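You operate a simulated robot arm through the tools that you are given. There is no shell and no other tool.

The job below is to be done with a simulated robot arm. You get a single attempt, and the scene is never put back.

JOB
Thread the wire through the open rollers into the guide, shut them, set the pull and weave one picket.
Fine: the pull reads 130 N, or up to 20 N more.

It is judged by the outcome, as a careful person would: the job done as asked, and still so three seconds after it is handed in. It fails if anything else is knocked over, pushed out of place, dropped, spilled or broken.

ROBOT AND FRAMES
A 7-joint arm with a fingered hand, fixed in place. Base frame: the origin is at the foot of the arm, x ahead of it, y to its left, z up. Units: mm, degrees, N and s.
With the tool pointing down near the work surface it reaches from about 200 to 800 mm from the base axis. Its first joint turns from -166.0 to 166.0 degrees. Payload 4.9 kg.
Tool frame: the origin (TCP) lies between the finger pads and is the grasp point; the fingertips stand 32 mm ahead of it; z points along the fingers, y is the line along which they close. The gripper opens to 192 mm. The gripper's body begins 89 mm behind the TCP. The gripper is a hand of 3 fingers: y runs from the thumb to the fingers, the wrist lies at [0, 0, -267] in the tool frame.
Orientation is that of the tool frame in the base frame, as a unit quaternion [w, x, y, z]. With the fingers straight down and closing along the base's y, the tool's x points along the base's -x, its y along +y and its z along -z.

CONTROLS
- The arm moves only by the tool step_arm. Its argument "series" is a list of rows, each an object (a shift or turn left out is 0) with "delta_pos": the shift along the tool's x, y, z in mm, a list of three; "rotation": the turn, a rotation vector about the tool's x, y, z in degrees, a list of three. In form: [{"delta_pos": [x, y, z], "rotation": [rx, ry, rz]}, ...]. A call has 1 to 20 rows; each row shifts and turns the commanded pose from where the row before left it, along the tool's axes as they then stand. A row lasts 0.2 s, in which the tool goes at most 50 mm and 8.6 degrees; a call with a longer step from one row to the next is refused whole. A pose out of reach is approached as far as the arm can. The call stops where the force on the tool passes 40 N (or 10 N more than at its start, if that is more) or the arm is blocked; 0.2 s more then pass. In this call time passes only in rows, and 0.2 s behind the last. It gives the time, the measured TCP pose, the force on the tool (base axes), the opening and the grip force at its end, in the units of the frame above (readings bear some noise), with the torque about the TCP (base axes, N m) and any sound that the robot's microphone picked up.
- Cameras (640 x 400 px; columns grow to the right, rows downward): "scene" is fixed at [51, -649.3, 1677.8]; the picture's right is [0.61, -0.79, 0.00], its down [-0.71, -0.55, -0.45] and it looks along [0.35, 0.27, -0.89] (base axes); focal length 214 px, centre (320, 200). "wrist" rides on the gripper at [80, -46, -113] in the tool frame; the picture's right is [0.50, 0.87, 0.00], its down [-0.67, 0.39, -0.63] and it looks along [-0.55, 0.32, 0.78] (tool axes); focal length 226 px, centre (320, 200). There is no depth. A picture from a camera that has moved, and an enlarged one, comes with that camera's place and axes in the base frame and with its lens.
- grab_frame(camera): a new picture of that camera. No time passes.
- move_fingers(finger1, finger2, thumb_bend): sets how far each is bent, from 0 (flat) to 1 (curled in); at 0.3 the hand is open as for a grip, at 0.7 the pads meet at the TCP. One left out holds its place. A second passes; each finger stops where it meets its share of the squeeze, and holds until it gets a number again. It is the only way to open and close the hand. It gives what a move gives, with no picture; readings hold the bend of each and the force on the fingers (four entries, about 0 where the hand has none), thumb and palm.
- enlarge(camera, box): a new picture of the part [left, top, right, bottom] of that camera's present view, enlarged. No time passes.
- job_done(): hands the job in; it is judged then, once.

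Nothing tells you positions but the pictures and the camera data. Unless the task says otherwise, let go and move clear before handing in.

The tools are called after "Request:" by a JSON object that holds its "method" and its "body". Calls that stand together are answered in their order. step_arm: Moves the arm, as the interface text tells. Its arguments: {"type":"object","properties":{"series":{"type":"array","items":{"type":"object","properties":{"delta_pos":{"type":"array","items":{"type":"number"}},"rotation":{"type":"array","items":{"type":"number"}}}}}},"required":["series"]} The other tools are called the same way: move_fingers (finger1, finger2, thumb_bend) moves the fingers one by one; grab_frame (camera) takes a picture; enlarge (camera, box) takes an enlarged picture of a part of a camera's view; job_done () hands the job in.

At the start:

```text
clock: 0.0
ee_pos: [451.2, -107.3, 1360.1]
orientation: [0.001, 0.0, 1.0, 0.0]
force: [-0.2, -0.1, 0.2]
torque: [-0.01, -0.01, 0.05]
width: 192.0
grip_force: 0.1
shape: jaw
bend: [0.3, 0.3, 0.3]
finger forces: [0.0, 0.0, 0.1, 0.0, 0.0, 0.1]
```

scene: 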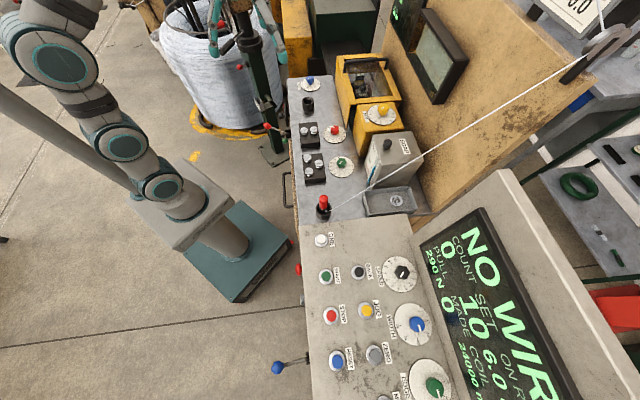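
wrist: 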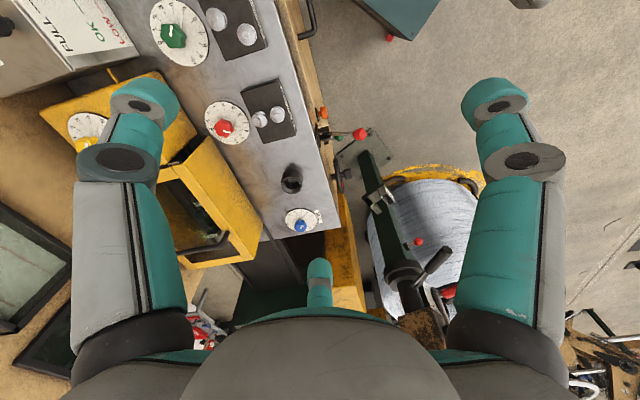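

I see a machine with a roller bed, a wire hanging from an overhead pulley to a red-tipped holder, and a control panel with a display reading "NO WIRE". I'll enlarge parts of the views before moving anything.

Request:
{"method": "enlarge", "body": {"camera": "scene", "box": [280, 60, 440, 220]}}

Request:
{"method": "enlarge", "body": {"camera": "scene", "box": [260, 210, 440, 400]}}

Request:
{"method": "enlarge", "body": {"camera": "scene", "box": [400, 160, 640, 400]}}

Request:
{"method": "enlarge", "body": {"camera": "scene", "box": [380, 0, 640, 160]}}

Request:
{"method": "enlarge", "body": {"camera": "wrist", "box": [180, 60, 420, 260]}}

Request:
{"method": "enlarge", "body": {"camera": "wrist", "box": [0, 0, 260, 160]}}

```text
2.50 times, centred on (360, 140) of scene
camera zoom: at [51.0, -649.3, 1677.8], right [0.61, -0.79, 0.0], down [-0.71, -0.55, -0.45], along [0.35, 0.27, -0.89], focal length 536 px, centre (220, 350)
```

zoom: 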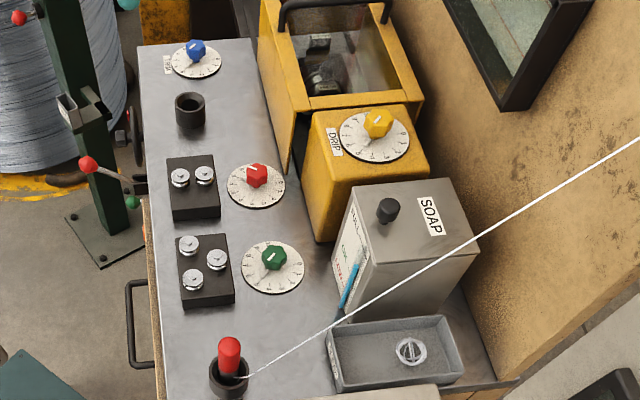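

```text
2.11 times, centred on (350, 305) of scene
camera zoom: at [51.0, -649.3, 1677.8], right [0.61, -0.79, 0.0], down [-0.71, -0.55, -0.45], along [0.35, 0.27, -0.89], focal length 452 px, centre (257, -21)
```

zoom: 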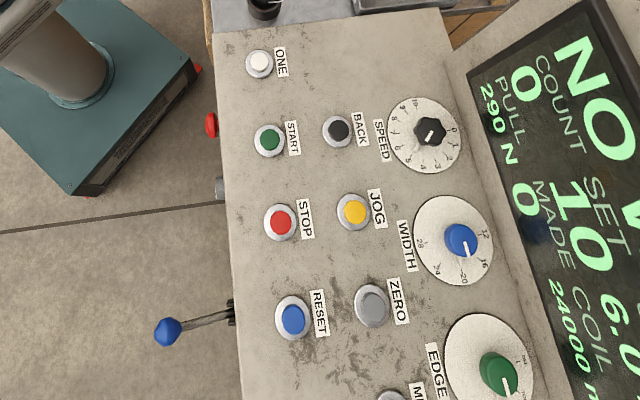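

```text
1.67 times, centred on (520, 280) of scene
camera zoom: at [51.0, -649.3, 1677.8], right [0.61, -0.79, 0.0], down [-0.71, -0.55, -0.45], along [0.35, 0.27, -0.89], focal length 358 px, centre (-13, 67)
```

zoom: 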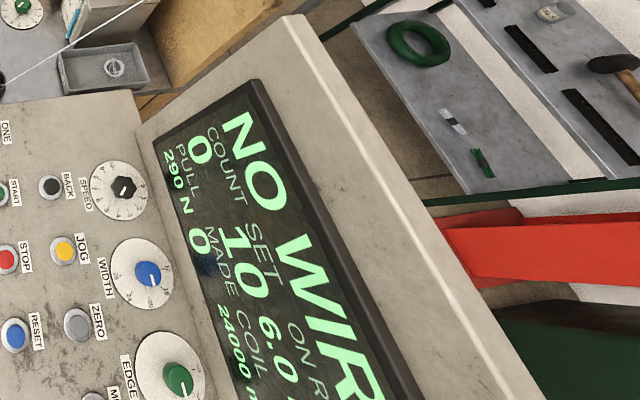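

```text
2.46 times, centred on (510, 80) of scene
camera zoom: at [51.0, -649.3, 1677.8], right [0.61, -0.79, 0.0], down [-0.71, -0.55, -0.45], along [0.35, 0.27, -0.89], focal length 528 px, centre (-148, 495)
```

zoom: 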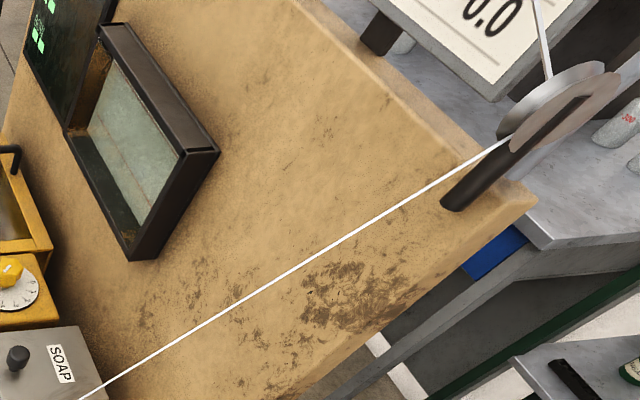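

```text
2.00 times, centred on (300, 160) of wrist
camera zoom: at [371.6, -155.2, 1472.4], right [-0.5, 0.87, 0.0], down [0.67, 0.39, 0.63], along [0.55, 0.32, -0.78], focal length 452 px, centre (360, 280)
```

zoom: 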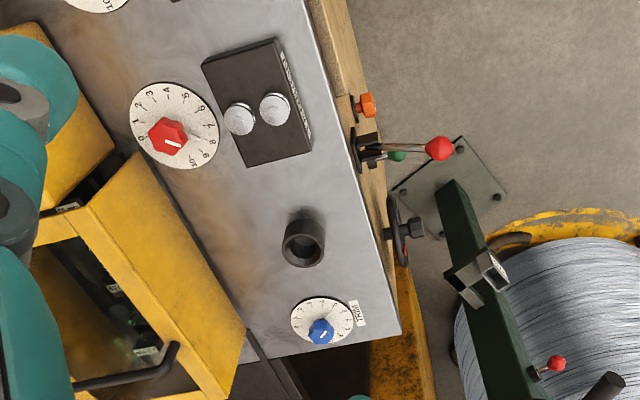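

```text
2.46 times, centred on (130, 80) of wrist
camera zoom: at [371.6, -155.2, 1472.4], right [-0.5, 0.87, 0.0], down [0.67, 0.39, 0.63], along [0.55, 0.32, -0.78], focal length 556 px, centre (788, 495)
```

zoom: 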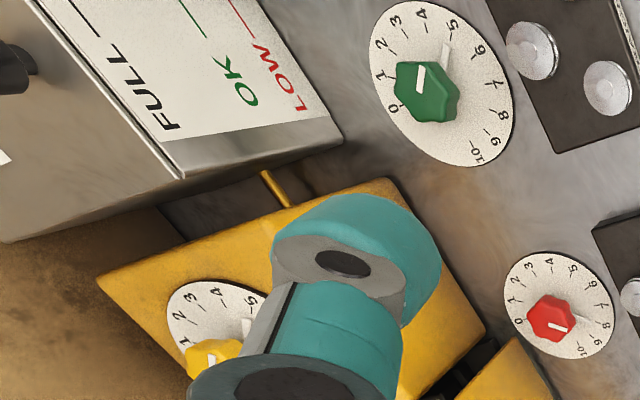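

The table top seems to lie near z≈920, with the wire path running diagonally in +x+y from the red grip (about 314,-460) through two roller blocks to the black guide (about 737,-43). I'll move the wrist camera to see the grip and panel from closer.

Request:
{"method": "step_arm", "body": {"series": [{"delta_pos": [24, -37, 10]}, {"delta_pos": [24, -37, 10]}, {"delta_pos": [24, -37, 10]}, {"delta_pos": [24, -37, 10]}, {"delta_pos": [24, -37, 10]}, {"delta_pos": [24, -37, 10]}, {"delta_pos": [24, -37, 10]}, {"delta_pos": [24, -37, 10]}, {"delta_pos": [24, -37, 10]}, {"delta_pos": [24, -37, 10]}, {"delta_pos": [24, -37, 10]}, {"delta_pos": [24, -37, 10]}]}}

Request:
{"method": "grab_frame", "body": {"camera": "wrist"}}

Request:
{"method": "grab_frame", "body": {"camera": "scene"}}

```text
clock: 2.6
ee_pos: [161.9, -552.7, 1240.3]
orientation: [0.001, -0.001, 1.0, -0.001]
force: [-0.6, 0.8, 0.1]
torque: [0.0, -0.01, -0.04]
width: 191.9
grip_force: 0.1
shape: jaw
bend: [0.3, 0.3, 0.3]
finger forces: [0.0, 0.0, 0.1, 0.0, 0.1, 0.1]
```

```text
taken
camera wrist: at [82.2, -599.7, 1352.8], right [-0.5, 0.87, 0.0], down [0.67, 0.39, 0.63], along [0.55, 0.31, -0.78], focal length 226 px, centre (320, 200)
```

wrist: 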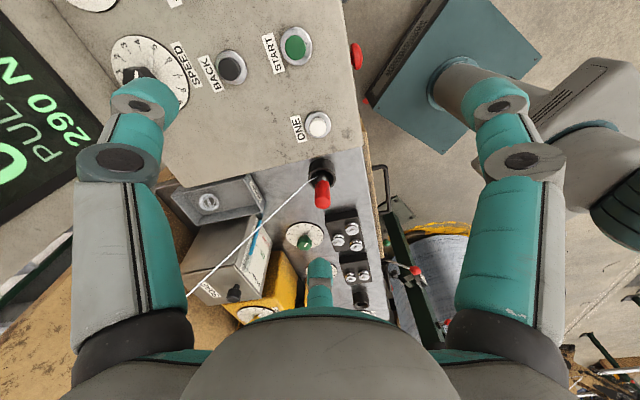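

```text
taken
```

scene: 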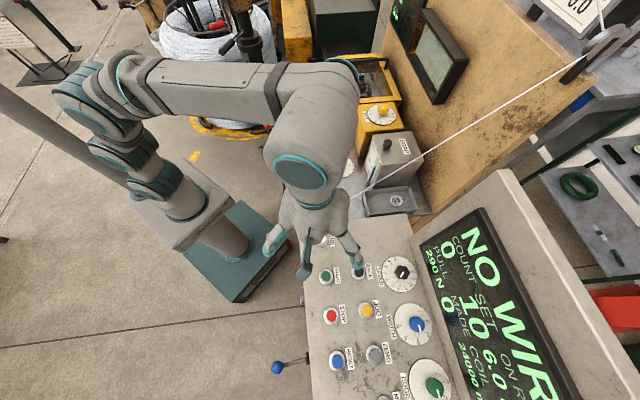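

Request:
{"method": "enlarge", "body": {"camera": "wrist", "box": [260, 120, 420, 320]}}

Request:
{"method": "enlarge", "body": {"camera": "wrist", "box": [280, 150, 360, 210]}}

Request:
{"method": "enlarge", "body": {"camera": "wrist", "box": [160, 0, 380, 160]}}

Request:
{"method": "enlarge", "body": {"camera": "wrist", "box": [280, 200, 440, 310]}}

```text
2.00 times, centred on (340, 220) of wrist
camera zoom: at [82.2, -599.7, 1352.8], right [-0.5, 0.87, 0.0], down [0.67, 0.39, 0.63], along [0.55, 0.31, -0.78], focal length 452 px, centre (280, 160)
```

zoom: 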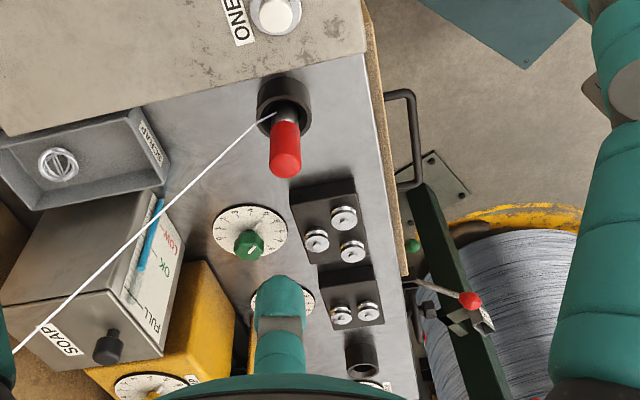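

```text
6.67 times, centred on (320, 180) of wrist
camera zoom: at [82.2, -599.7, 1352.8], right [-0.5, 0.87, 0.0], down [0.67, 0.39, 0.63], along [0.55, 0.31, -0.78], focal length 1507 px, centre (320, 333)
```

zoom: 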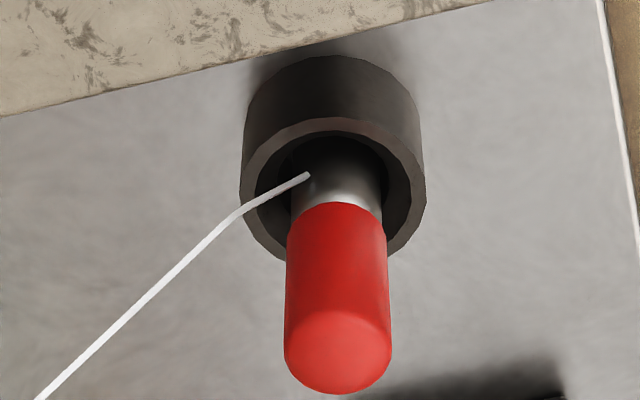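

```text
2.50 times, centred on (270, 80) of wrist
camera zoom: at [82.2, -599.7, 1352.8], right [-0.5, 0.87, 0.0], down [0.67, 0.39, 0.63], along [0.55, 0.31, -0.78], focal length 565 px, centre (445, 500)
```

zoom: 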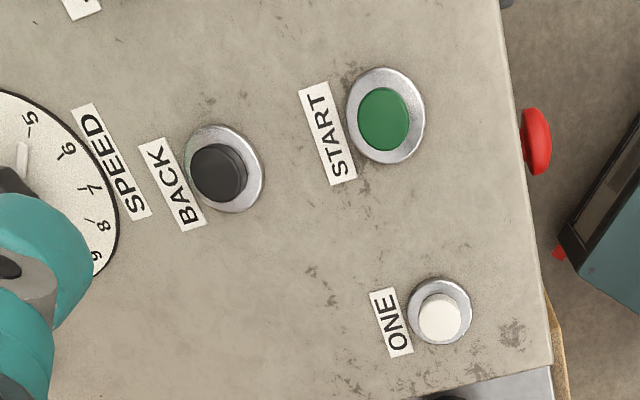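

```text
3.64 times, centred on (360, 255) of wrist
camera zoom: at [82.2, -599.7, 1352.8], right [-0.5, 0.87, 0.0], down [0.67, 0.39, 0.63], along [0.55, 0.31, -0.78], focal length 822 px, centre (174, 0)
```

zoom: 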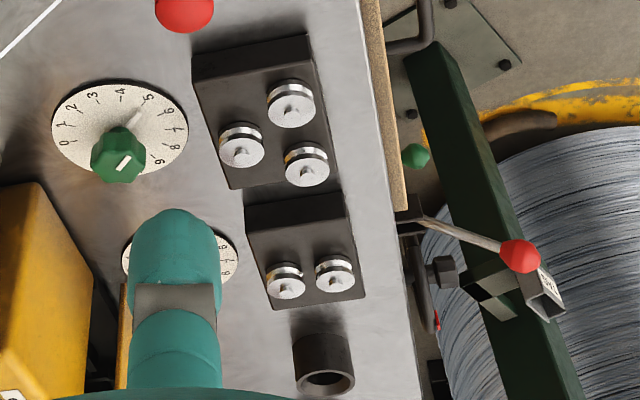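

The wire end is fixed in a red-handled plug standing in a black cup; beyond it are the three-roller and two-roller blocks and the guide cup. I'll move closer over the rollers to read labels and find exact positions.

Request:
{"method": "step_arm", "body": {"series": [{"delta_pos": [-20, 25, 10]}, {"delta_pos": [-20, 25, 10]}, {"delta_pos": [-20, 25, 10]}, {"delta_pos": [-20, 25, 10]}, {"delta_pos": [-20, 25, 10]}, {"delta_pos": [-20, 25, 10]}, {"delta_pos": [-20, 25, 10]}, {"delta_pos": [-20, 25, 10]}]}}

Request:
{"method": "grab_frame", "body": {"camera": "wrist"}}

Request:
{"method": "enlarge", "body": {"camera": "wrist", "box": [200, 60, 440, 260]}}

```text
clock: 4.4
ee_pos: [324.2, -351.9, 1160.1]
orientation: [-0.001, 0.0, 1.0, 0.0]
force: [0.2, -0.8, 0.4]
torque: [-0.02, 0.0, 0.0]
width: 191.6
grip_force: 0.0
shape: jaw
bend: [0.3, 0.3, 0.3]
finger forces: [0.1, 0.1, 0.0, 0.0, 0.1, 0.0]
```

```text
taken
camera wrist: at [243.8, -399.2, 1273.0], right [-0.5, 0.87, 0.0], down [0.67, 0.39, 0.63], along [0.55, 0.32, -0.78], focal length 226 px, centre (320, 200)
```

wrist: 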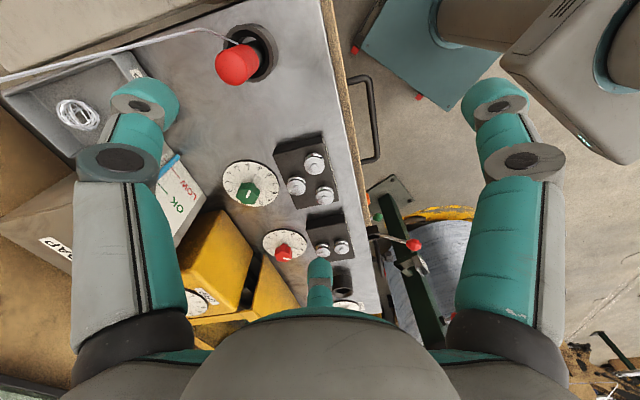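

```text
2.00 times, centred on (320, 160) of wrist
camera zoom: at [243.8, -399.2, 1273.0], right [-0.5, 0.87, 0.0], down [0.67, 0.39, 0.63], along [0.55, 0.32, -0.78], focal length 452 px, centre (320, 280)
```

zoom: 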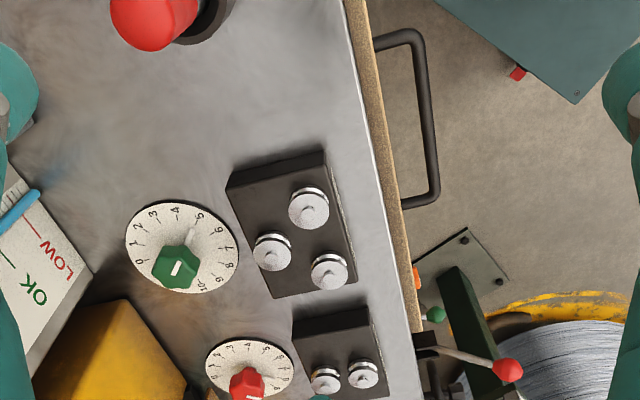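

I'm now above the three-roller block and can see the dials and the side lever partially. I'll take enlarged views of the dials, lever and display.

Request:
{"method": "enlarge", "body": {"camera": "wrist", "box": [210, 130, 350, 270]}}

Request:
{"method": "enlarge", "body": {"camera": "wrist", "box": [340, 170, 460, 310]}}

Request:
{"method": "enlarge", "body": {"camera": "scene", "box": [420, 210, 560, 400]}}

Request:
{"method": "grab_frame", "body": {"camera": "scene"}}

```text
2.86 times, centred on (280, 200) of wrist
camera zoom: at [243.8, -399.2, 1273.0], right [-0.5, 0.87, 0.0], down [0.67, 0.39, 0.63], along [0.55, 0.32, -0.78], focal length 646 px, centre (434, 200)
```

zoom: 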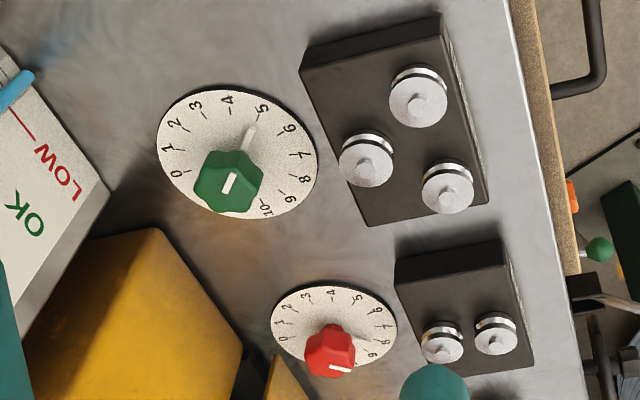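

```text
2.86 times, centred on (400, 240) of wrist
camera zoom: at [243.8, -399.2, 1273.0], right [-0.5, 0.87, 0.0], down [0.67, 0.39, 0.63], along [0.55, 0.32, -0.78], focal length 646 px, centre (91, 86)
```

zoom: 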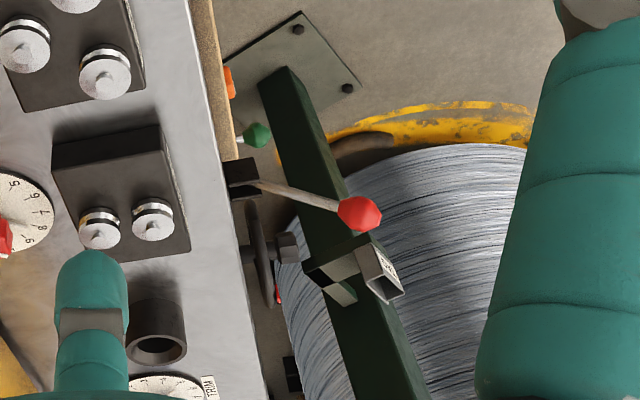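

```text
2.11 times, centred on (490, 305) of scene
camera zoom: at [51.0, -649.3, 1677.8], right [0.61, -0.79, 0.0], down [-0.71, -0.55, -0.45], along [0.35, 0.27, -0.89], focal length 452 px, centre (-38, -21)
```

zoom: 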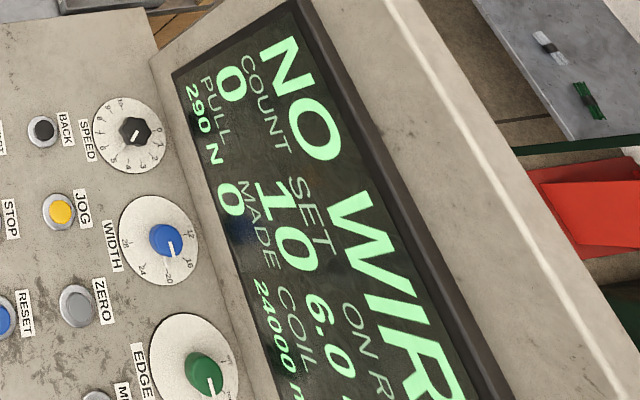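

```text
taken
```

scene: 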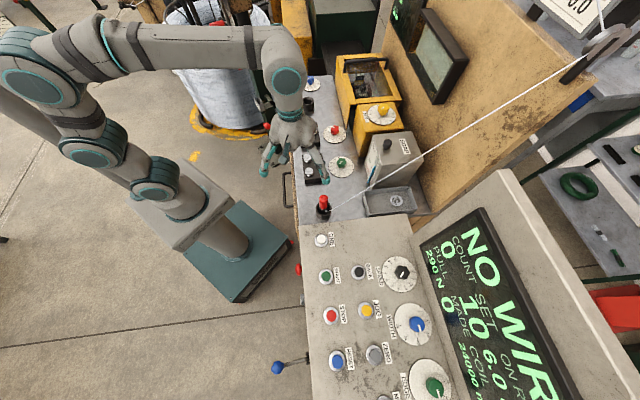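

The display shows NO WIRE, PULL 290 N, MADE 0. I'll check the second small screen and the rest of the background from the fixed camera before moving.

Request:
{"method": "enlarge", "body": {"camera": "scene", "box": [360, 0, 480, 75]}}

Request:
{"method": "enlarge", "body": {"camera": "scene", "box": [330, 100, 450, 220]}}

Request:
{"method": "enlarge", "body": {"camera": "scene", "box": [520, 0, 640, 90]}}

Request:
{"method": "enlarge", "body": {"camera": "scene", "box": [330, 300, 480, 400]}}

```text
5.33 times, centred on (420, 38) of scene
camera zoom: at [51.0, -649.3, 1677.8], right [0.61, -0.79, 0.0], down [-0.71, -0.55, -0.45], along [0.35, 0.27, -0.89], focal length 1144 px, centre (-213, 1067)
```

zoom: 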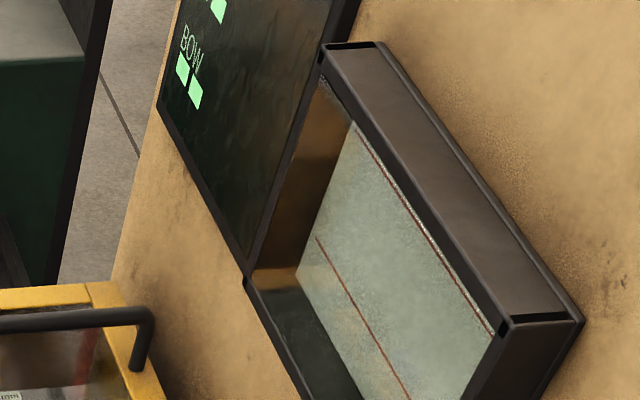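

```text
3.33 times, centred on (390, 160) of scene
camera zoom: at [51.0, -649.3, 1677.8], right [0.61, -0.79, 0.0], down [-0.71, -0.55, -0.45], along [0.35, 0.27, -0.89], focal length 715 px, centre (87, 333)
```

zoom: 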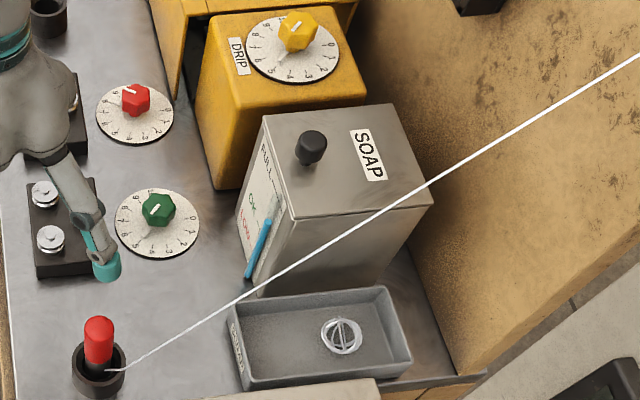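

```text
4.44 times, centred on (580, 45) of scene
camera zoom: at [51.0, -649.3, 1677.8], right [0.61, -0.79, 0.0], down [-0.71, -0.55, -0.45], along [0.35, 0.27, -0.89], focal length 953 px, centre (-836, 889)
```

zoom: 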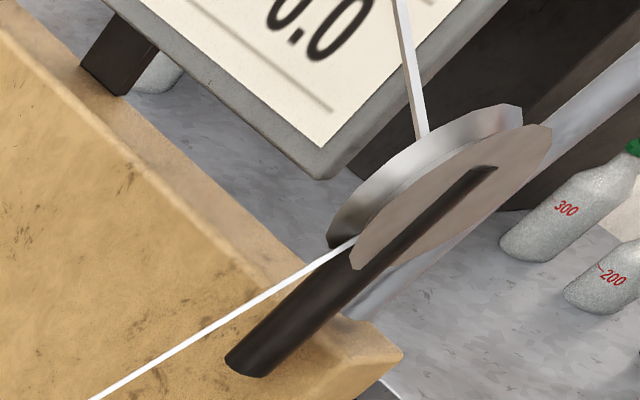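

```text
4.00 times, centred on (405, 350) of scene
camera zoom: at [51.0, -649.3, 1677.8], right [0.61, -0.79, 0.0], down [-0.71, -0.55, -0.45], along [0.35, 0.27, -0.89], focal length 858 px, centre (-20, -400)
```

zoom: 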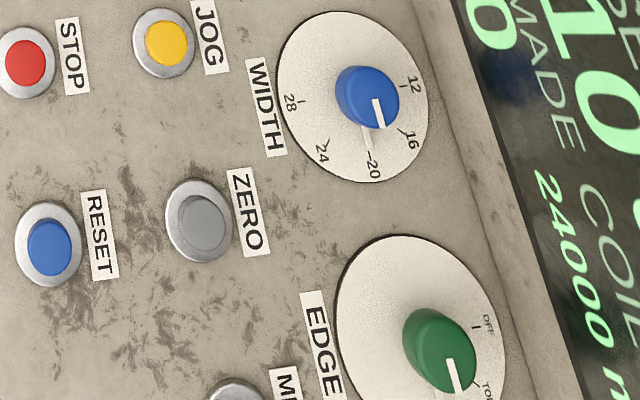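

The dials beside the rollers have no visible labels, and a screen on the tan cabinet shows "BOW" items. I'll raise the hand and turn the wrist camera toward that screen to learn which control sets what.

Request:
{"method": "step_arm", "body": {"series": [{"delta_pos": [0, 25, -35]}, {"delta_pos": [0, 25, -35]}, {"delta_pos": [0, 25, -35]}, {"delta_pos": [0, 25, -35]}, {"delta_pos": [0, 25, -35]}, {"delta_pos": [0, 25, -35]}, {"delta_pos": [0, 25, -35]}, {"rotation": [0, 0, 8.5]}, {"rotation": [0, 0, 8.5]}, {"rotation": [0, 0, 8.5]}, {"rotation": [0, 0, 8.5]}, {"rotation": [0, 0, 8.5]}, {"rotation": [0, 0, 8.5]}, {"rotation": [0, 0, 8.5]}, {"rotation": [0, 0, 8.5]}]}}

Request:
{"method": "grab_frame", "body": {"camera": "wrist"}}

```text
clock: 7.6
ee_pos: [323.0, -183.3, 1395.3]
orientation: [0.001, 0.56, 0.828, 0.0]
force: [-0.1, -0.3, 0.2]
torque: [0.01, -0.02, 0.02]
width: 192.0
grip_force: 0.0
shape: jaw
bend: [0.3, 0.3, 0.3]
finger forces: [0.1, 0.0, 0.0, 0.0, 0.1, 0.1]
out of reach, approached as far as the arm can: row 7
```

```text
taken
camera wrist: at [250.6, -127.7, 1508.5], right [0.62, 0.79, 0.0], down [0.61, -0.48, 0.63], along [0.5, -0.39, -0.78], focal length 226 px, centre (320, 200)
```

wrist: 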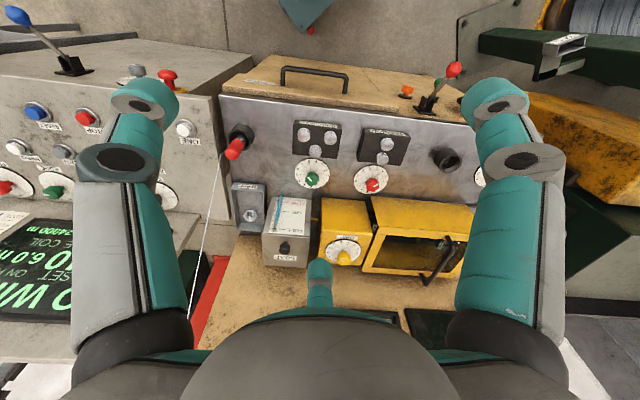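

Request:
{"method": "enlarge", "body": {"camera": "wrist", "box": [280, 110, 420, 200]}}

Request:
{"method": "enlarge", "body": {"camera": "wrist", "box": [390, 60, 500, 180]}}

Request:
{"method": "enlarge", "body": {"camera": "wrist", "box": [200, 100, 300, 300]}}

```text
4.44 times, centred on (350, 155) of wrist
camera zoom: at [250.6, -127.7, 1508.5], right [0.62, 0.79, 0.0], down [0.61, -0.48, 0.63], along [0.5, -0.39, -0.78], focal length 1005 px, centre (187, 400)
```

zoom: 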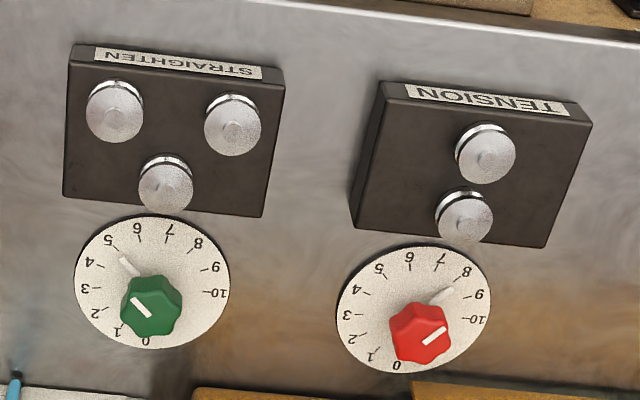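

```text
3.33 times, centred on (445, 120) of wrist
camera zoom: at [250.6, -127.7, 1508.5], right [0.62, 0.79, 0.0], down [0.61, -0.48, 0.63], along [0.5, -0.39, -0.78], focal length 754 px, centre (-97, 467)
```

zoom: 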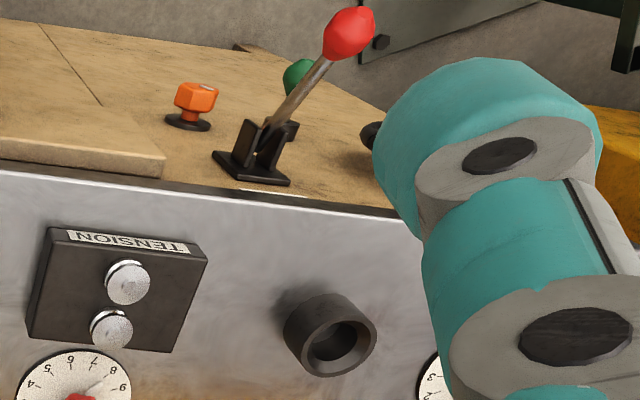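

```text
2.00 times, centred on (250, 200) of wrist
camera zoom: at [250.6, -127.7, 1508.5], right [0.62, 0.79, 0.0], down [0.61, -0.48, 0.63], along [0.5, -0.39, -0.78], focal length 452 px, centre (460, 200)
```

zoom: 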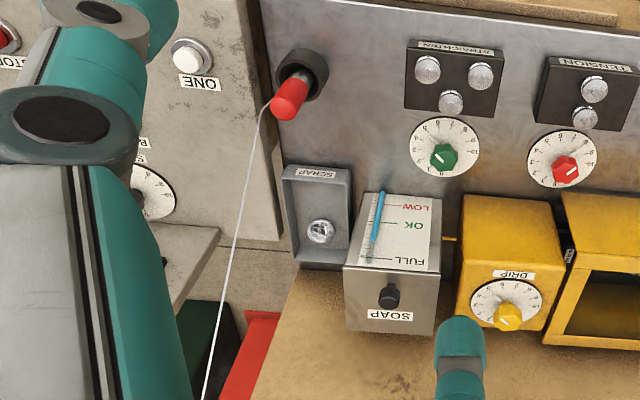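

The labels are clear now: the three-roller block is STRAIGHTEN, the two-roller block is TENSION with the red dial at about 8.4, and ONE is the white button. Next I'll look closely at the red-knobbed lever on the front face.

Request:
{"method": "step_arm", "body": {"series": [{"delta_pos": [17.8, 20.8, 38.5]}, {"delta_pos": [17.8, 20.8, 38.5]}, {"delta_pos": [17.8, 20.8, 38.5]}, {"delta_pos": [17.8, 20.8, 38.5]}, {"delta_pos": [17.8, 20.8, 38.5]}, {"delta_pos": [17.8, 20.8, 38.5]}, {"delta_pos": [17.8, 20.8, 38.5]}, {"delta_pos": [17.8, 20.8, 38.5]}, {"delta_pos": [17.8, 20.8, 38.5]}, {"delta_pos": [17.8, 20.8, 38.5]}]}}

Request:
{"method": "grab_frame", "body": {"camera": "wrist"}}

Request:
{"method": "enlarge", "body": {"camera": "wrist", "box": [220, 60, 440, 220]}}

```text
clock: 9.8
ee_pos: [451.1, 61.3, 1009.2]
orientation: [0.001, 0.558, 0.83, 0.001]
force: [-0.1, -0.5, 0.4]
torque: [0.02, 0.0, 0.0]
width: 191.8
grip_force: 0.0
shape: jaw
bend: [0.3, 0.3, 0.3]
finger forces: [0.0, 0.0, 0.0, 0.0, 0.0, 0.1]
```

```text
taken
camera wrist: at [378.4, 115.4, 1122.9], right [0.62, 0.79, 0.0], down [0.61, -0.48, 0.63], along [0.5, -0.39, -0.77], focal length 226 px, centre (320, 200)
```

wrist: 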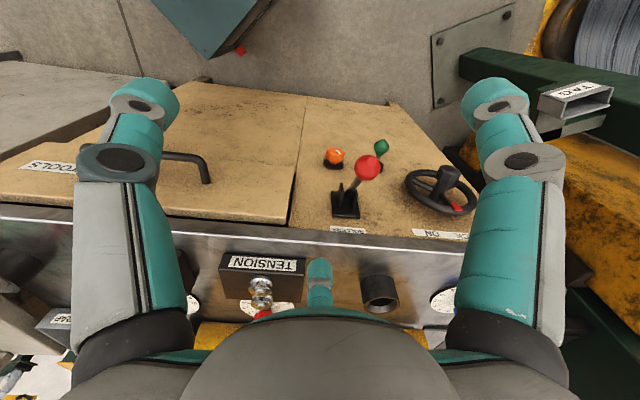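

```text
2.50 times, centred on (330, 140) of wrist
camera zoom: at [378.4, 115.4, 1122.9], right [0.62, 0.79, 0.0], down [0.61, -0.48, 0.63], along [0.5, -0.39, -0.77], focal length 565 px, centre (295, 350)
```

zoom: 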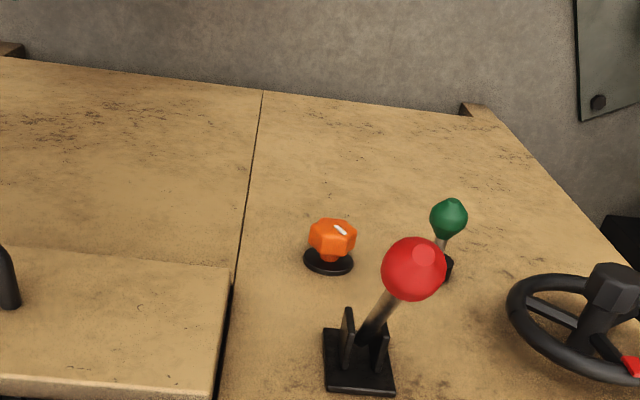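

Request:
{"method": "enlarge", "body": {"camera": "wrist", "box": [310, 130, 480, 250]}}

Request:
{"method": "enlarge", "body": {"camera": "wrist", "box": [315, 170, 385, 240]}}

```text
3.33 times, centred on (395, 190) of wrist
camera zoom: at [378.4, 115.4, 1122.9], right [0.62, 0.79, 0.0], down [0.61, -0.48, 0.63], along [0.5, -0.39, -0.77], focal length 754 px, centre (70, 233)
```

zoom: 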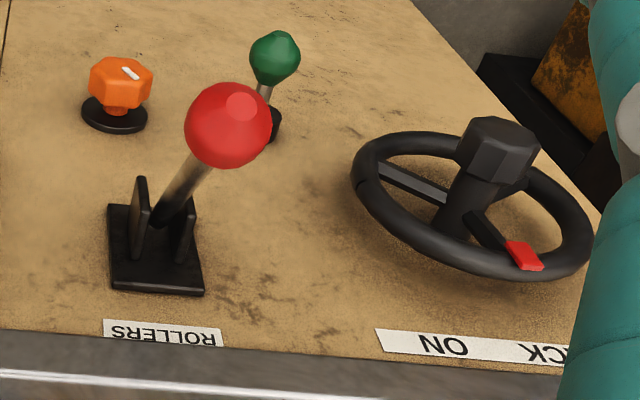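

```text
5.71 times, centred on (350, 205) of wrist
camera zoom: at [378.4, 115.4, 1122.9], right [0.62, 0.79, 0.0], down [0.61, -0.48, 0.63], along [0.5, -0.39, -0.77], focal length 1292 px, centre (149, 171)
```

zoom: 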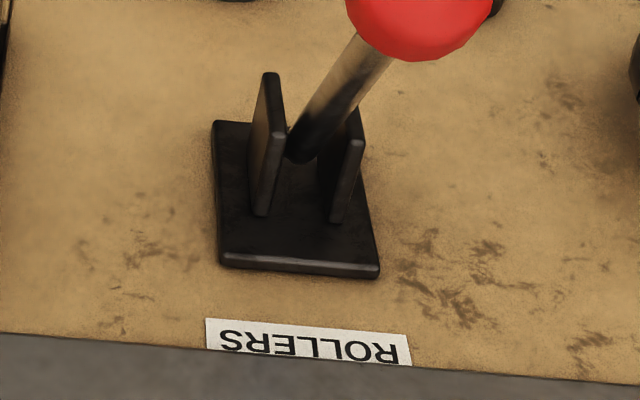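

The red lever is labelled ROLLERS and is tilted up (open), so shutting should mean pushing it down. Now I'll look closely at the roller gaps and the plug.

Request:
{"method": "step_arm", "body": {"series": [{"delta_pos": [0, 0, -40]}, {"delta_pos": [-34.8, -26.8, 0]}, {"delta_pos": [-34.8, -26.8, 0]}, {"delta_pos": [-34.8, -26.8, 0]}, {"delta_pos": [-34.8, -26.8, 0]}, {"delta_pos": [-34.8, -26.8, 0]}, {"delta_pos": [-34.8, -26.8, 0]}, {"delta_pos": [-34.8, -26.8, 0]}]}}

Request:
{"method": "grab_frame", "body": {"camera": "wrist"}}

Request:
{"method": "enlarge", "body": {"camera": "wrist", "box": [180, 60, 480, 260]}}

```text
clock: 11.6
ee_pos: [367.5, -237.9, 1050.5]
orientation: [0.0, 0.559, 0.829, 0.0]
force: [-0.2, 0.3, -0.6]
torque: [0.0, 0.06, 0.01]
width: 192.0
grip_force: 0.0
shape: jaw
bend: [0.3, 0.3, 0.3]
finger forces: [0.0, 0.0, 0.0, 0.1, 0.0, 0.0]
```

```text
taken
camera wrist: at [294.1, -181.9, 1163.3], right [0.61, 0.79, 0.0], down [0.61, -0.48, 0.63], along [0.5, -0.39, -0.78], focal length 226 px, centre (320, 200)
```

wrist: 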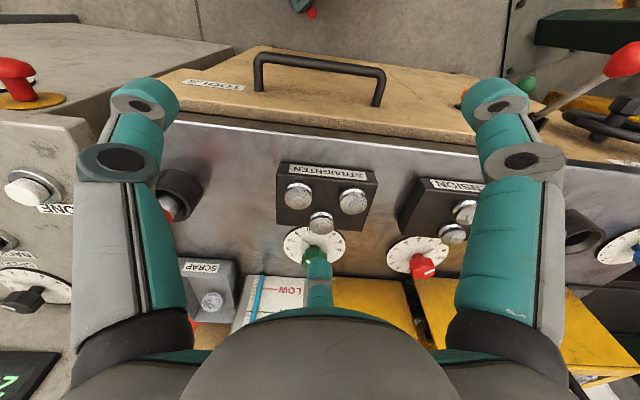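

```text
2.00 times, centred on (330, 160) of wrist
camera zoom: at [294.1, -181.9, 1163.3], right [0.61, 0.79, 0.0], down [0.61, -0.48, 0.63], along [0.5, -0.39, -0.78], focal length 452 px, centre (300, 280)
```

zoom: 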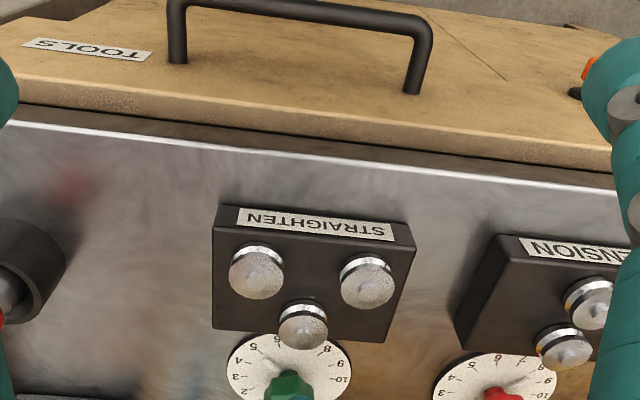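

Triangulation puts the roller tops near z≈947, the wire line at about d≈534 (diagonal coordinate), and the plug near (319,-455). I'll yaw the hand so the wire leaves between two digits, and look at the plug from just above.

Request:
{"method": "step_arm", "body": {"series": [{"delta_pos": [0, 0, -35], "rotation": [0, 0, -7.67]}, {"delta_pos": [0, 0, -35], "rotation": [0, 0, -7.67]}, {"rotation": [0, 0, -7.67]}, {"rotation": [0, 0, -7.67]}, {"rotation": [0, 0, -7.67]}, {"rotation": [0, 0, -7.67]}, {"delta_pos": [-6.07, -36.6, 0]}, {"delta_pos": [-6.07, -36.6, 0]}, {"delta_pos": [-6.07, -36.6, 0]}, {"delta_pos": [-6.07, -36.6, 0]}, {"delta_pos": [-6.07, -36.6, 0]}, {"delta_pos": [-6.07, -36.6, 0]}]}}

Request:
{"method": "grab_frame", "body": {"camera": "wrist"}}

Request:
{"method": "enlarge", "body": {"camera": "wrist", "box": [270, 80, 370, 180]}}

Request:
{"method": "enlarge", "body": {"camera": "scene", "box": [270, 130, 390, 240]}}

```text
clock: 14.2
ee_pos: [318.3, -454.3, 1120.8]
orientation: [0.0, 0.19, 0.982, 0.0]
force: [0.1, -0.2, 1.1]
torque: [0.02, 0.01, -0.04]
width: 191.9
grip_force: 0.1
shape: jaw
bend: [0.3, 0.3, 0.3]
finger forces: [0.0, 0.1, 0.0, 0.0, 0.0, 0.1]
```

```text
taken
camera wrist: at [226.9, -468.2, 1233.3], right [-0.14, 0.99, 0.0], down [0.77, 0.11, 0.63], along [0.63, 0.09, -0.78], focal length 226 px, centre (320, 200)
```

wrist: 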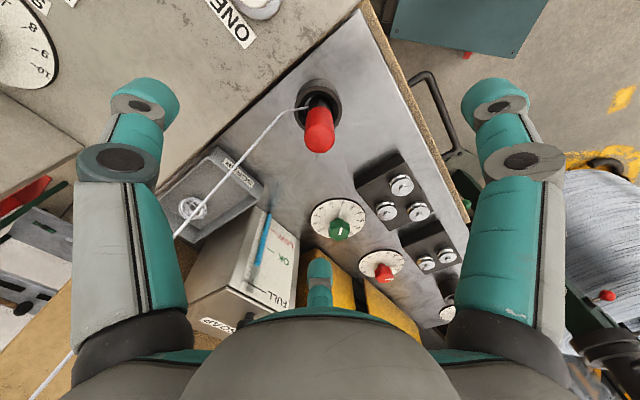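

```text
4.00 times, centred on (320, 130) of wrist
camera zoom: at [226.9, -468.2, 1233.3], right [-0.14, 0.99, 0.0], down [0.77, 0.11, 0.63], along [0.63, 0.09, -0.78], focal length 904 px, centre (320, 480)
```

zoom: 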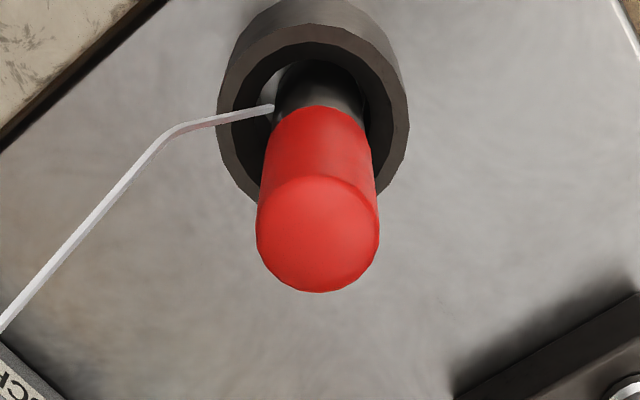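

```text
3.64 times, centred on (330, 185) of scene
camera zoom: at [51.0, -649.3, 1677.8], right [0.61, -0.79, 0.0], down [-0.71, -0.55, -0.45], along [0.35, 0.27, -0.89], focal length 780 px, centre (284, 254)
```

zoom: 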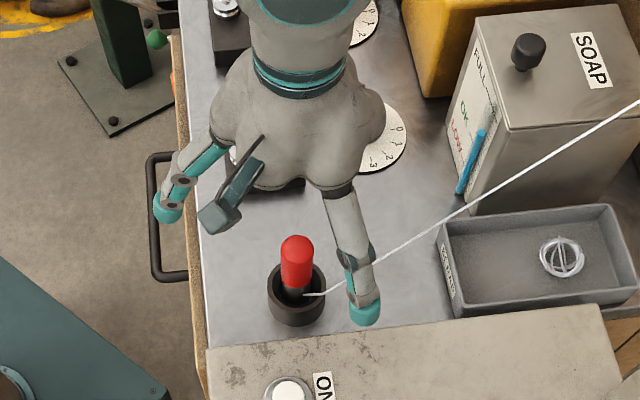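

The plug's axis is near (324,-455) with the red grip from z≈957 to 1011, standing in a cup whose rim is at about 930. I'll pre-close the fingers so they clear the console, then check.

Request:
{"method": "move_fingers", "body": {"finger1": 0.5, "finger2": 0.5, "thumb_bend": 0.5}}

Request:
{"method": "grab_frame", "body": {"camera": "wrist"}}

Request:
{"method": "enlarge", "body": {"camera": "scene", "box": [270, 130, 390, 240]}}

```text
clock: 15.2
ee_pos: [317.9, -453.4, 1120.4]
orientation: [0.001, 0.19, 0.982, 0.0]
force: [1.1, 0.1, 0.0]
torque: [-0.01, 0.02, 0.0]
width: 84.7
grip_force: 0.0
shape: fingers
bend: [0.5, 0.5, 0.5]
finger forces: [0.0, 0.0, 0.0, 0.0, 0.1, 0.0]
```

```text
taken
camera wrist: at [226.9, -467.7, 1233.3], right [-0.14, 0.99, 0.0], down [0.77, 0.11, 0.63], along [0.63, 0.09, -0.78], focal length 226 px, centre (320, 200)
```

wrist: 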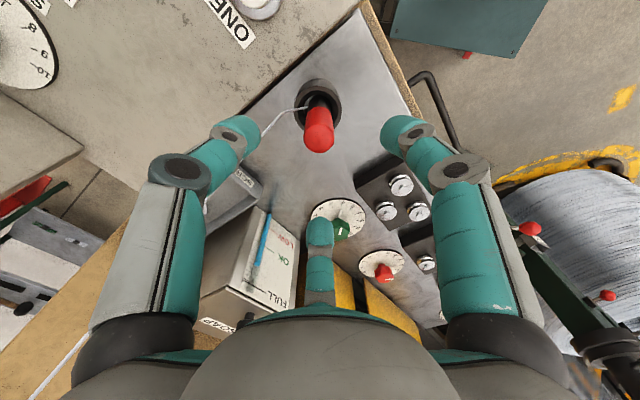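

```text
3.64 times, centred on (330, 185) of scene
camera zoom: at [51.0, -649.3, 1677.8], right [0.61, -0.79, 0.0], down [-0.71, -0.55, -0.45], along [0.35, 0.27, -0.89], focal length 780 px, centre (284, 254)
```

zoom: 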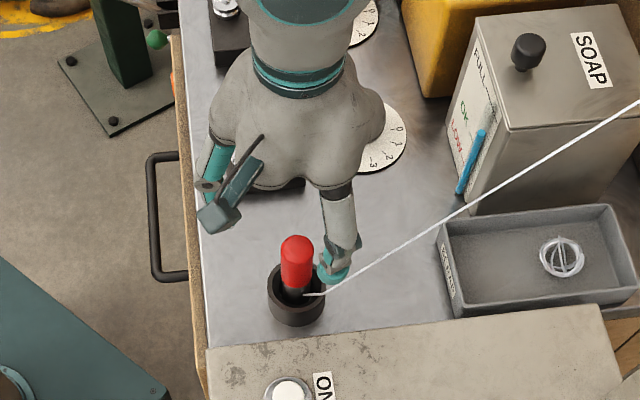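

Request:
{"method": "step_arm", "body": {"series": [{"delta_pos": [-5.5, 1.1, 10]}, {"delta_pos": [0, 0, 20]}, {"delta_pos": [0, 0, 20]}, {"delta_pos": [0, 0, 20]}]}}

Request:
{"method": "enlarge", "body": {"camera": "wrist", "box": [220, 60, 420, 260]}}

Request:
{"method": "enlarge", "body": {"camera": "scene", "box": [280, 150, 370, 240]}}

```text
clock: 16.2
ee_pos: [323.9, -455.4, 1050.1]
orientation: [0.0, 0.191, 0.982, 0.0]
force: [-0.6, -0.4, -0.2]
torque: [-0.01, 0.01, -0.01]
width: 84.6
grip_force: 0.1
shape: fingers
bend: [0.5, 0.5, 0.5]
finger forces: [0.0, 0.1, 0.0, 0.1, 0.0, 0.1]
```

```text
2.00 times, centred on (320, 160) of wrist
camera zoom: at [232.8, -469.4, 1163.1], right [-0.14, 0.99, 0.0], down [0.77, 0.11, 0.63], along [0.63, 0.09, -0.78], focal length 452 px, centre (320, 280)
```

zoom: 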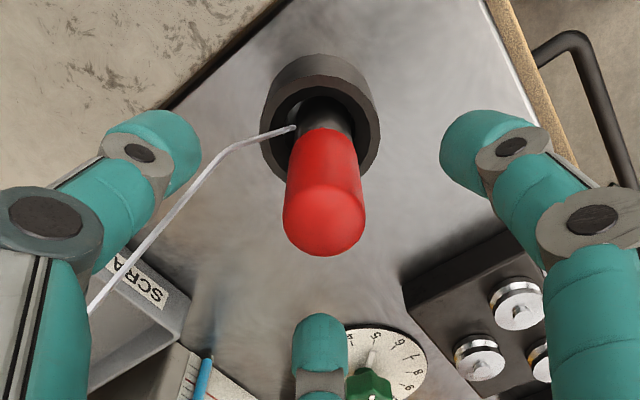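

```text
4.44 times, centred on (325, 195) of scene
camera zoom: at [51.0, -649.3, 1677.8], right [0.61, -0.79, 0.0], down [-0.71, -0.55, -0.45], along [0.35, 0.27, -0.89], focal length 953 px, centre (298, 222)
```

zoom: 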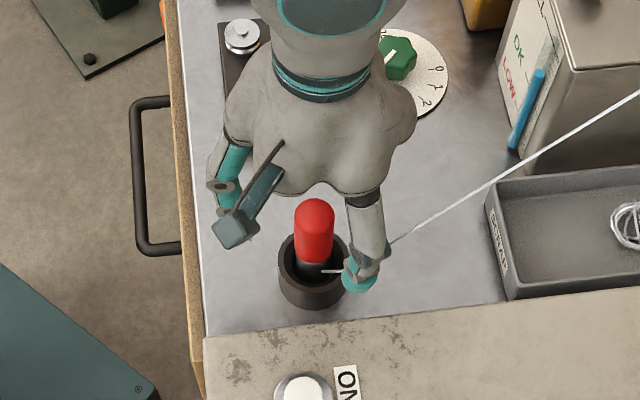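

Request:
{"method": "step_arm", "body": {"series": [{"delta_pos": [-1.9, 0.7, 15]}, {"delta_pos": [0, 0, 15]}, {"delta_pos": [0, 0, 15]}, {"delta_pos": [0, 0, 15]}]}}

Request:
{"method": "enlarge", "body": {"camera": "wrist", "box": [220, 60, 420, 260]}}

Request:
{"method": "enlarge", "body": {"camera": "scene", "box": [280, 150, 370, 240]}}

```text
clock: 17.2
ee_pos: [326.8, -454.9, 990.2]
orientation: [0.0, 0.191, 0.982, 0.001]
force: [-0.1, -0.2, -0.1]
torque: [0.0, 0.01, -0.01]
width: 85.0
grip_force: 0.0
shape: fingers
bend: [0.5, 0.5, 0.5]
finger forces: [0.0, 0.1, 0.1, 0.0, 0.0, 0.0]
```

```text
2.00 times, centred on (320, 160) of wrist
camera zoom: at [235.4, -468.9, 1103.0], right [-0.14, 0.99, 0.0], down [0.77, 0.11, 0.63], along [0.63, 0.09, -0.78], focal length 452 px, centre (320, 280)
```

zoom: 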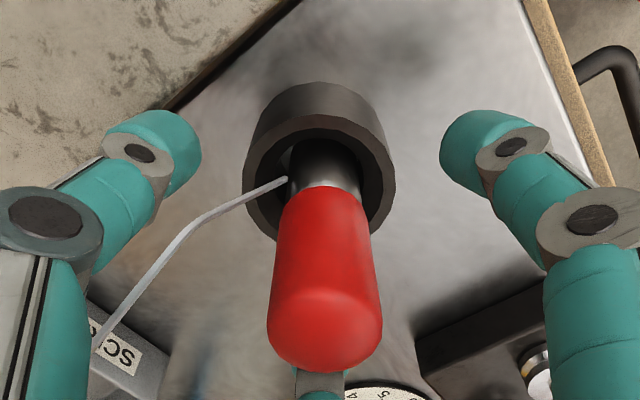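

```text
4.44 times, centred on (325, 195) of scene
camera zoom: at [51.0, -649.3, 1677.8], right [0.61, -0.79, 0.0], down [-0.71, -0.55, -0.45], along [0.35, 0.27, -0.89], focal length 953 px, centre (298, 222)
```

zoom: 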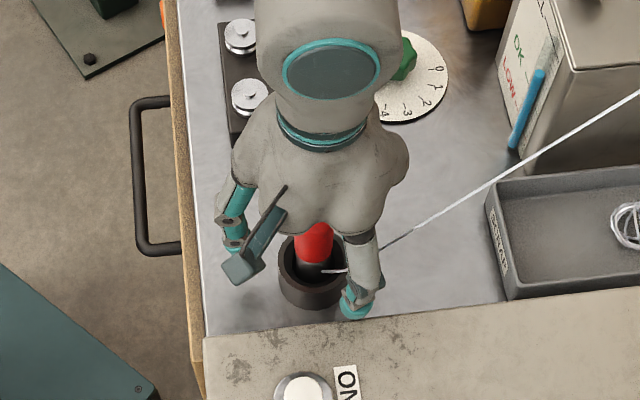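

The handle is centred between the digits, so I close the hand on it.

Request:
{"method": "move_fingers", "body": {"finger1": 0.7, "finger2": 0.7, "thumb_bend": 0.7}}

Request:
{"method": "enlarge", "body": {"camera": "wrist", "box": [220, 60, 420, 260]}}

Request:
{"method": "enlarge", "body": {"camera": "scene", "box": [280, 150, 370, 240]}}

```text
clock: 18.2
ee_pos: [326.1, -454.4, 990.4]
orientation: [0.0, 0.19, 0.982, 0.0]
force: [-0.1, 0.2, 0.1]
torque: [-0.03, 0.03, -0.02]
width: 26.1
grip_force: 11.9
shape: fingers
bend: [0.64, 0.65, 0.66]
finger forces: [7.6, 6.5, 0.1, 0.0, 9.2, 0.0]
```

```text
2.00 times, centred on (320, 160) of wrist
camera zoom: at [235.3, -468.9, 1103.2], right [-0.14, 0.99, 0.0], down [0.77, 0.11, 0.63], along [0.63, 0.09, -0.78], focal length 452 px, centre (320, 280)
```

zoom: 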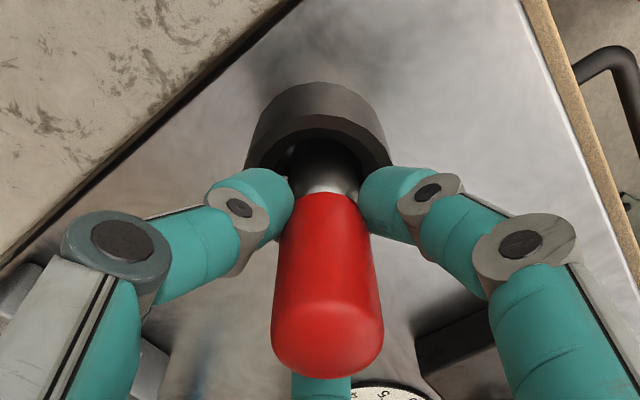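

```text
4.44 times, centred on (325, 195) of scene
camera zoom: at [51.0, -649.3, 1677.8], right [0.61, -0.79, 0.0], down [-0.71, -0.55, -0.45], along [0.35, 0.27, -0.89], focal length 953 px, centre (298, 222)
```

zoom: 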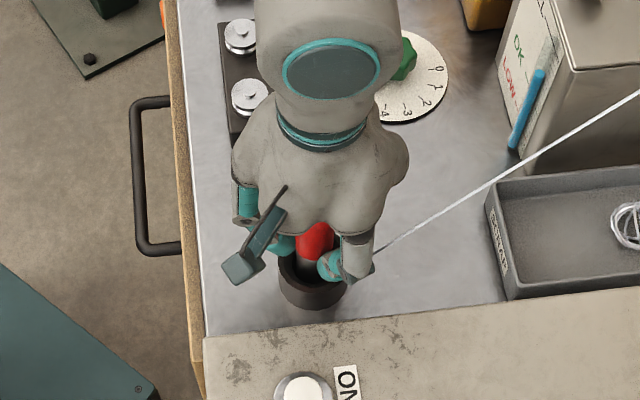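

Gripped with about 12 N. I'll lift slowly out of the cup and watch forces.

Request:
{"method": "step_arm", "body": {"series": [{"delta_pos": [0, 0, -10]}, {"delta_pos": [0, 0, -15]}, {"delta_pos": [0, 0, -15]}]}}

Request:
{"method": "enlarge", "body": {"camera": "wrist", "box": [220, 60, 420, 260]}}

Request:
{"method": "enlarge", "body": {"camera": "scene", "box": [280, 150, 370, 240]}}

```text
clock: 19.0
ee_pos: [326.4, -454.2, 1030.4]
orientation: [0.0, 0.191, 0.982, 0.001]
force: [-0.3, 0.1, -1.8]
torque: [-0.01, 0.0, 0.01]
width: 26.1
grip_force: 11.7
shape: fingers
bend: [0.64, 0.65, 0.66]
finger forces: [7.6, 6.6, 0.0, 0.1, 9.2, 0.1]
```

```text
2.00 times, centred on (320, 160) of wrist
camera zoom: at [234.8, -469.1, 1143.6], right [-0.14, 0.99, 0.0], down [0.77, 0.11, 0.63], along [0.63, 0.09, -0.78], focal length 452 px, centre (320, 280)
```

zoom: 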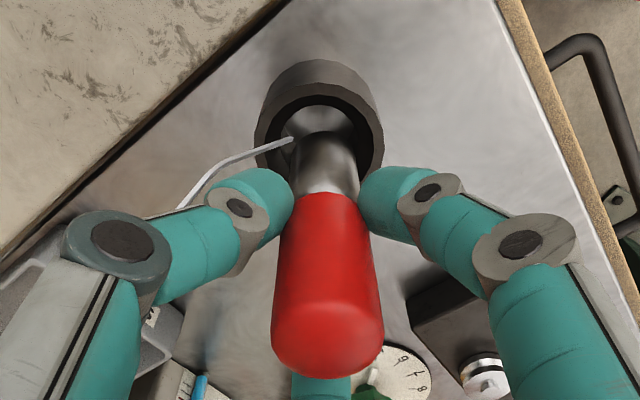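

```text
4.44 times, centred on (325, 195) of scene
camera zoom: at [51.0, -649.3, 1677.8], right [0.61, -0.79, 0.0], down [-0.71, -0.55, -0.45], along [0.35, 0.27, -0.89], focal length 953 px, centre (298, 222)
```

zoom: 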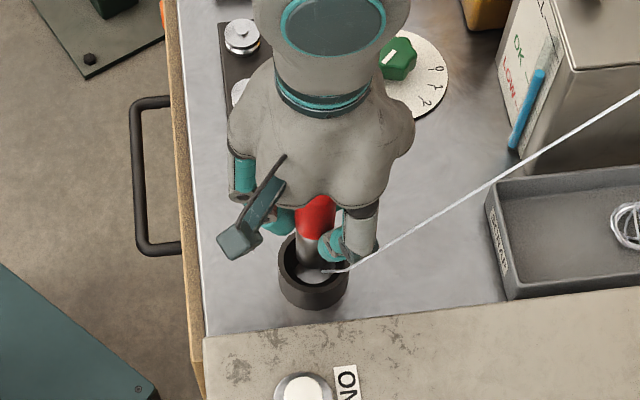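

The plug is rising, though the wire end seems to still be at the cup's rim. I'll lift a bit more and see whether it follows.

Request:
{"method": "step_arm", "body": {"series": [{"delta_pos": [0, 0, -15]}, {"delta_pos": [0, 0, -15]}]}}

Request:
{"method": "enlarge", "body": {"camera": "wrist", "box": [220, 60, 420, 260]}}

Request:
{"method": "enlarge", "body": {"camera": "scene", "box": [280, 150, 370, 240]}}

```text
clock: 19.6
ee_pos: [327.0, -455.0, 1060.5]
orientation: [0.0, 0.19, 0.982, 0.0]
force: [0.3, -0.3, -1.3]
torque: [0.01, 0.0, 0.02]
width: 26.2
grip_force: 11.8
shape: fingers
bend: [0.64, 0.65, 0.66]
finger forces: [7.5, 6.5, 0.0, 0.0, 9.2, 0.0]
```

```text
2.00 times, centred on (320, 160) of wrist
camera zoom: at [235.1, -469.2, 1173.3], right [-0.14, 0.99, 0.0], down [0.77, 0.11, 0.63], along [0.63, 0.09, -0.78], focal length 452 px, centre (320, 280)
```

zoom: 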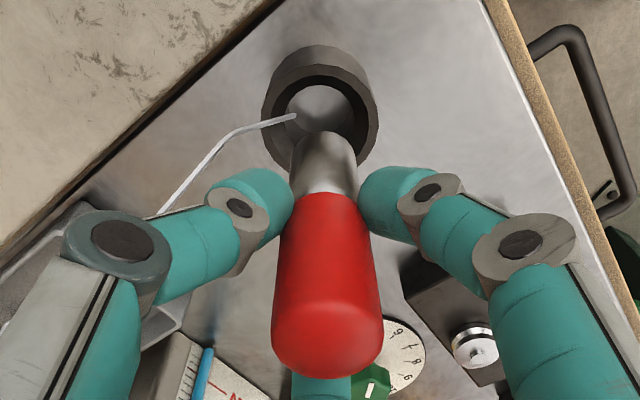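

```text
4.44 times, centred on (325, 195) of scene
camera zoom: at [51.0, -649.3, 1677.8], right [0.61, -0.79, 0.0], down [-0.71, -0.55, -0.45], along [0.35, 0.27, -0.89], focal length 953 px, centre (298, 222)
```

zoom: 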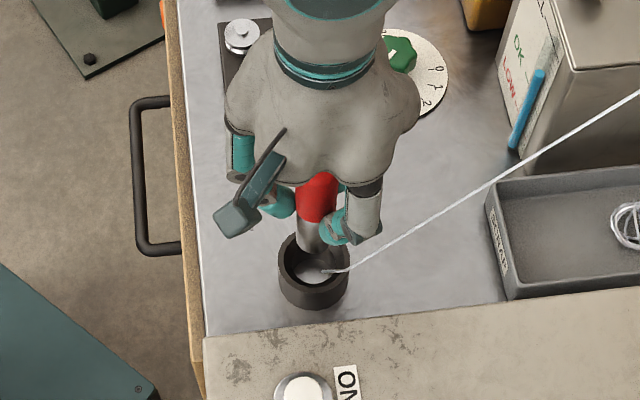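

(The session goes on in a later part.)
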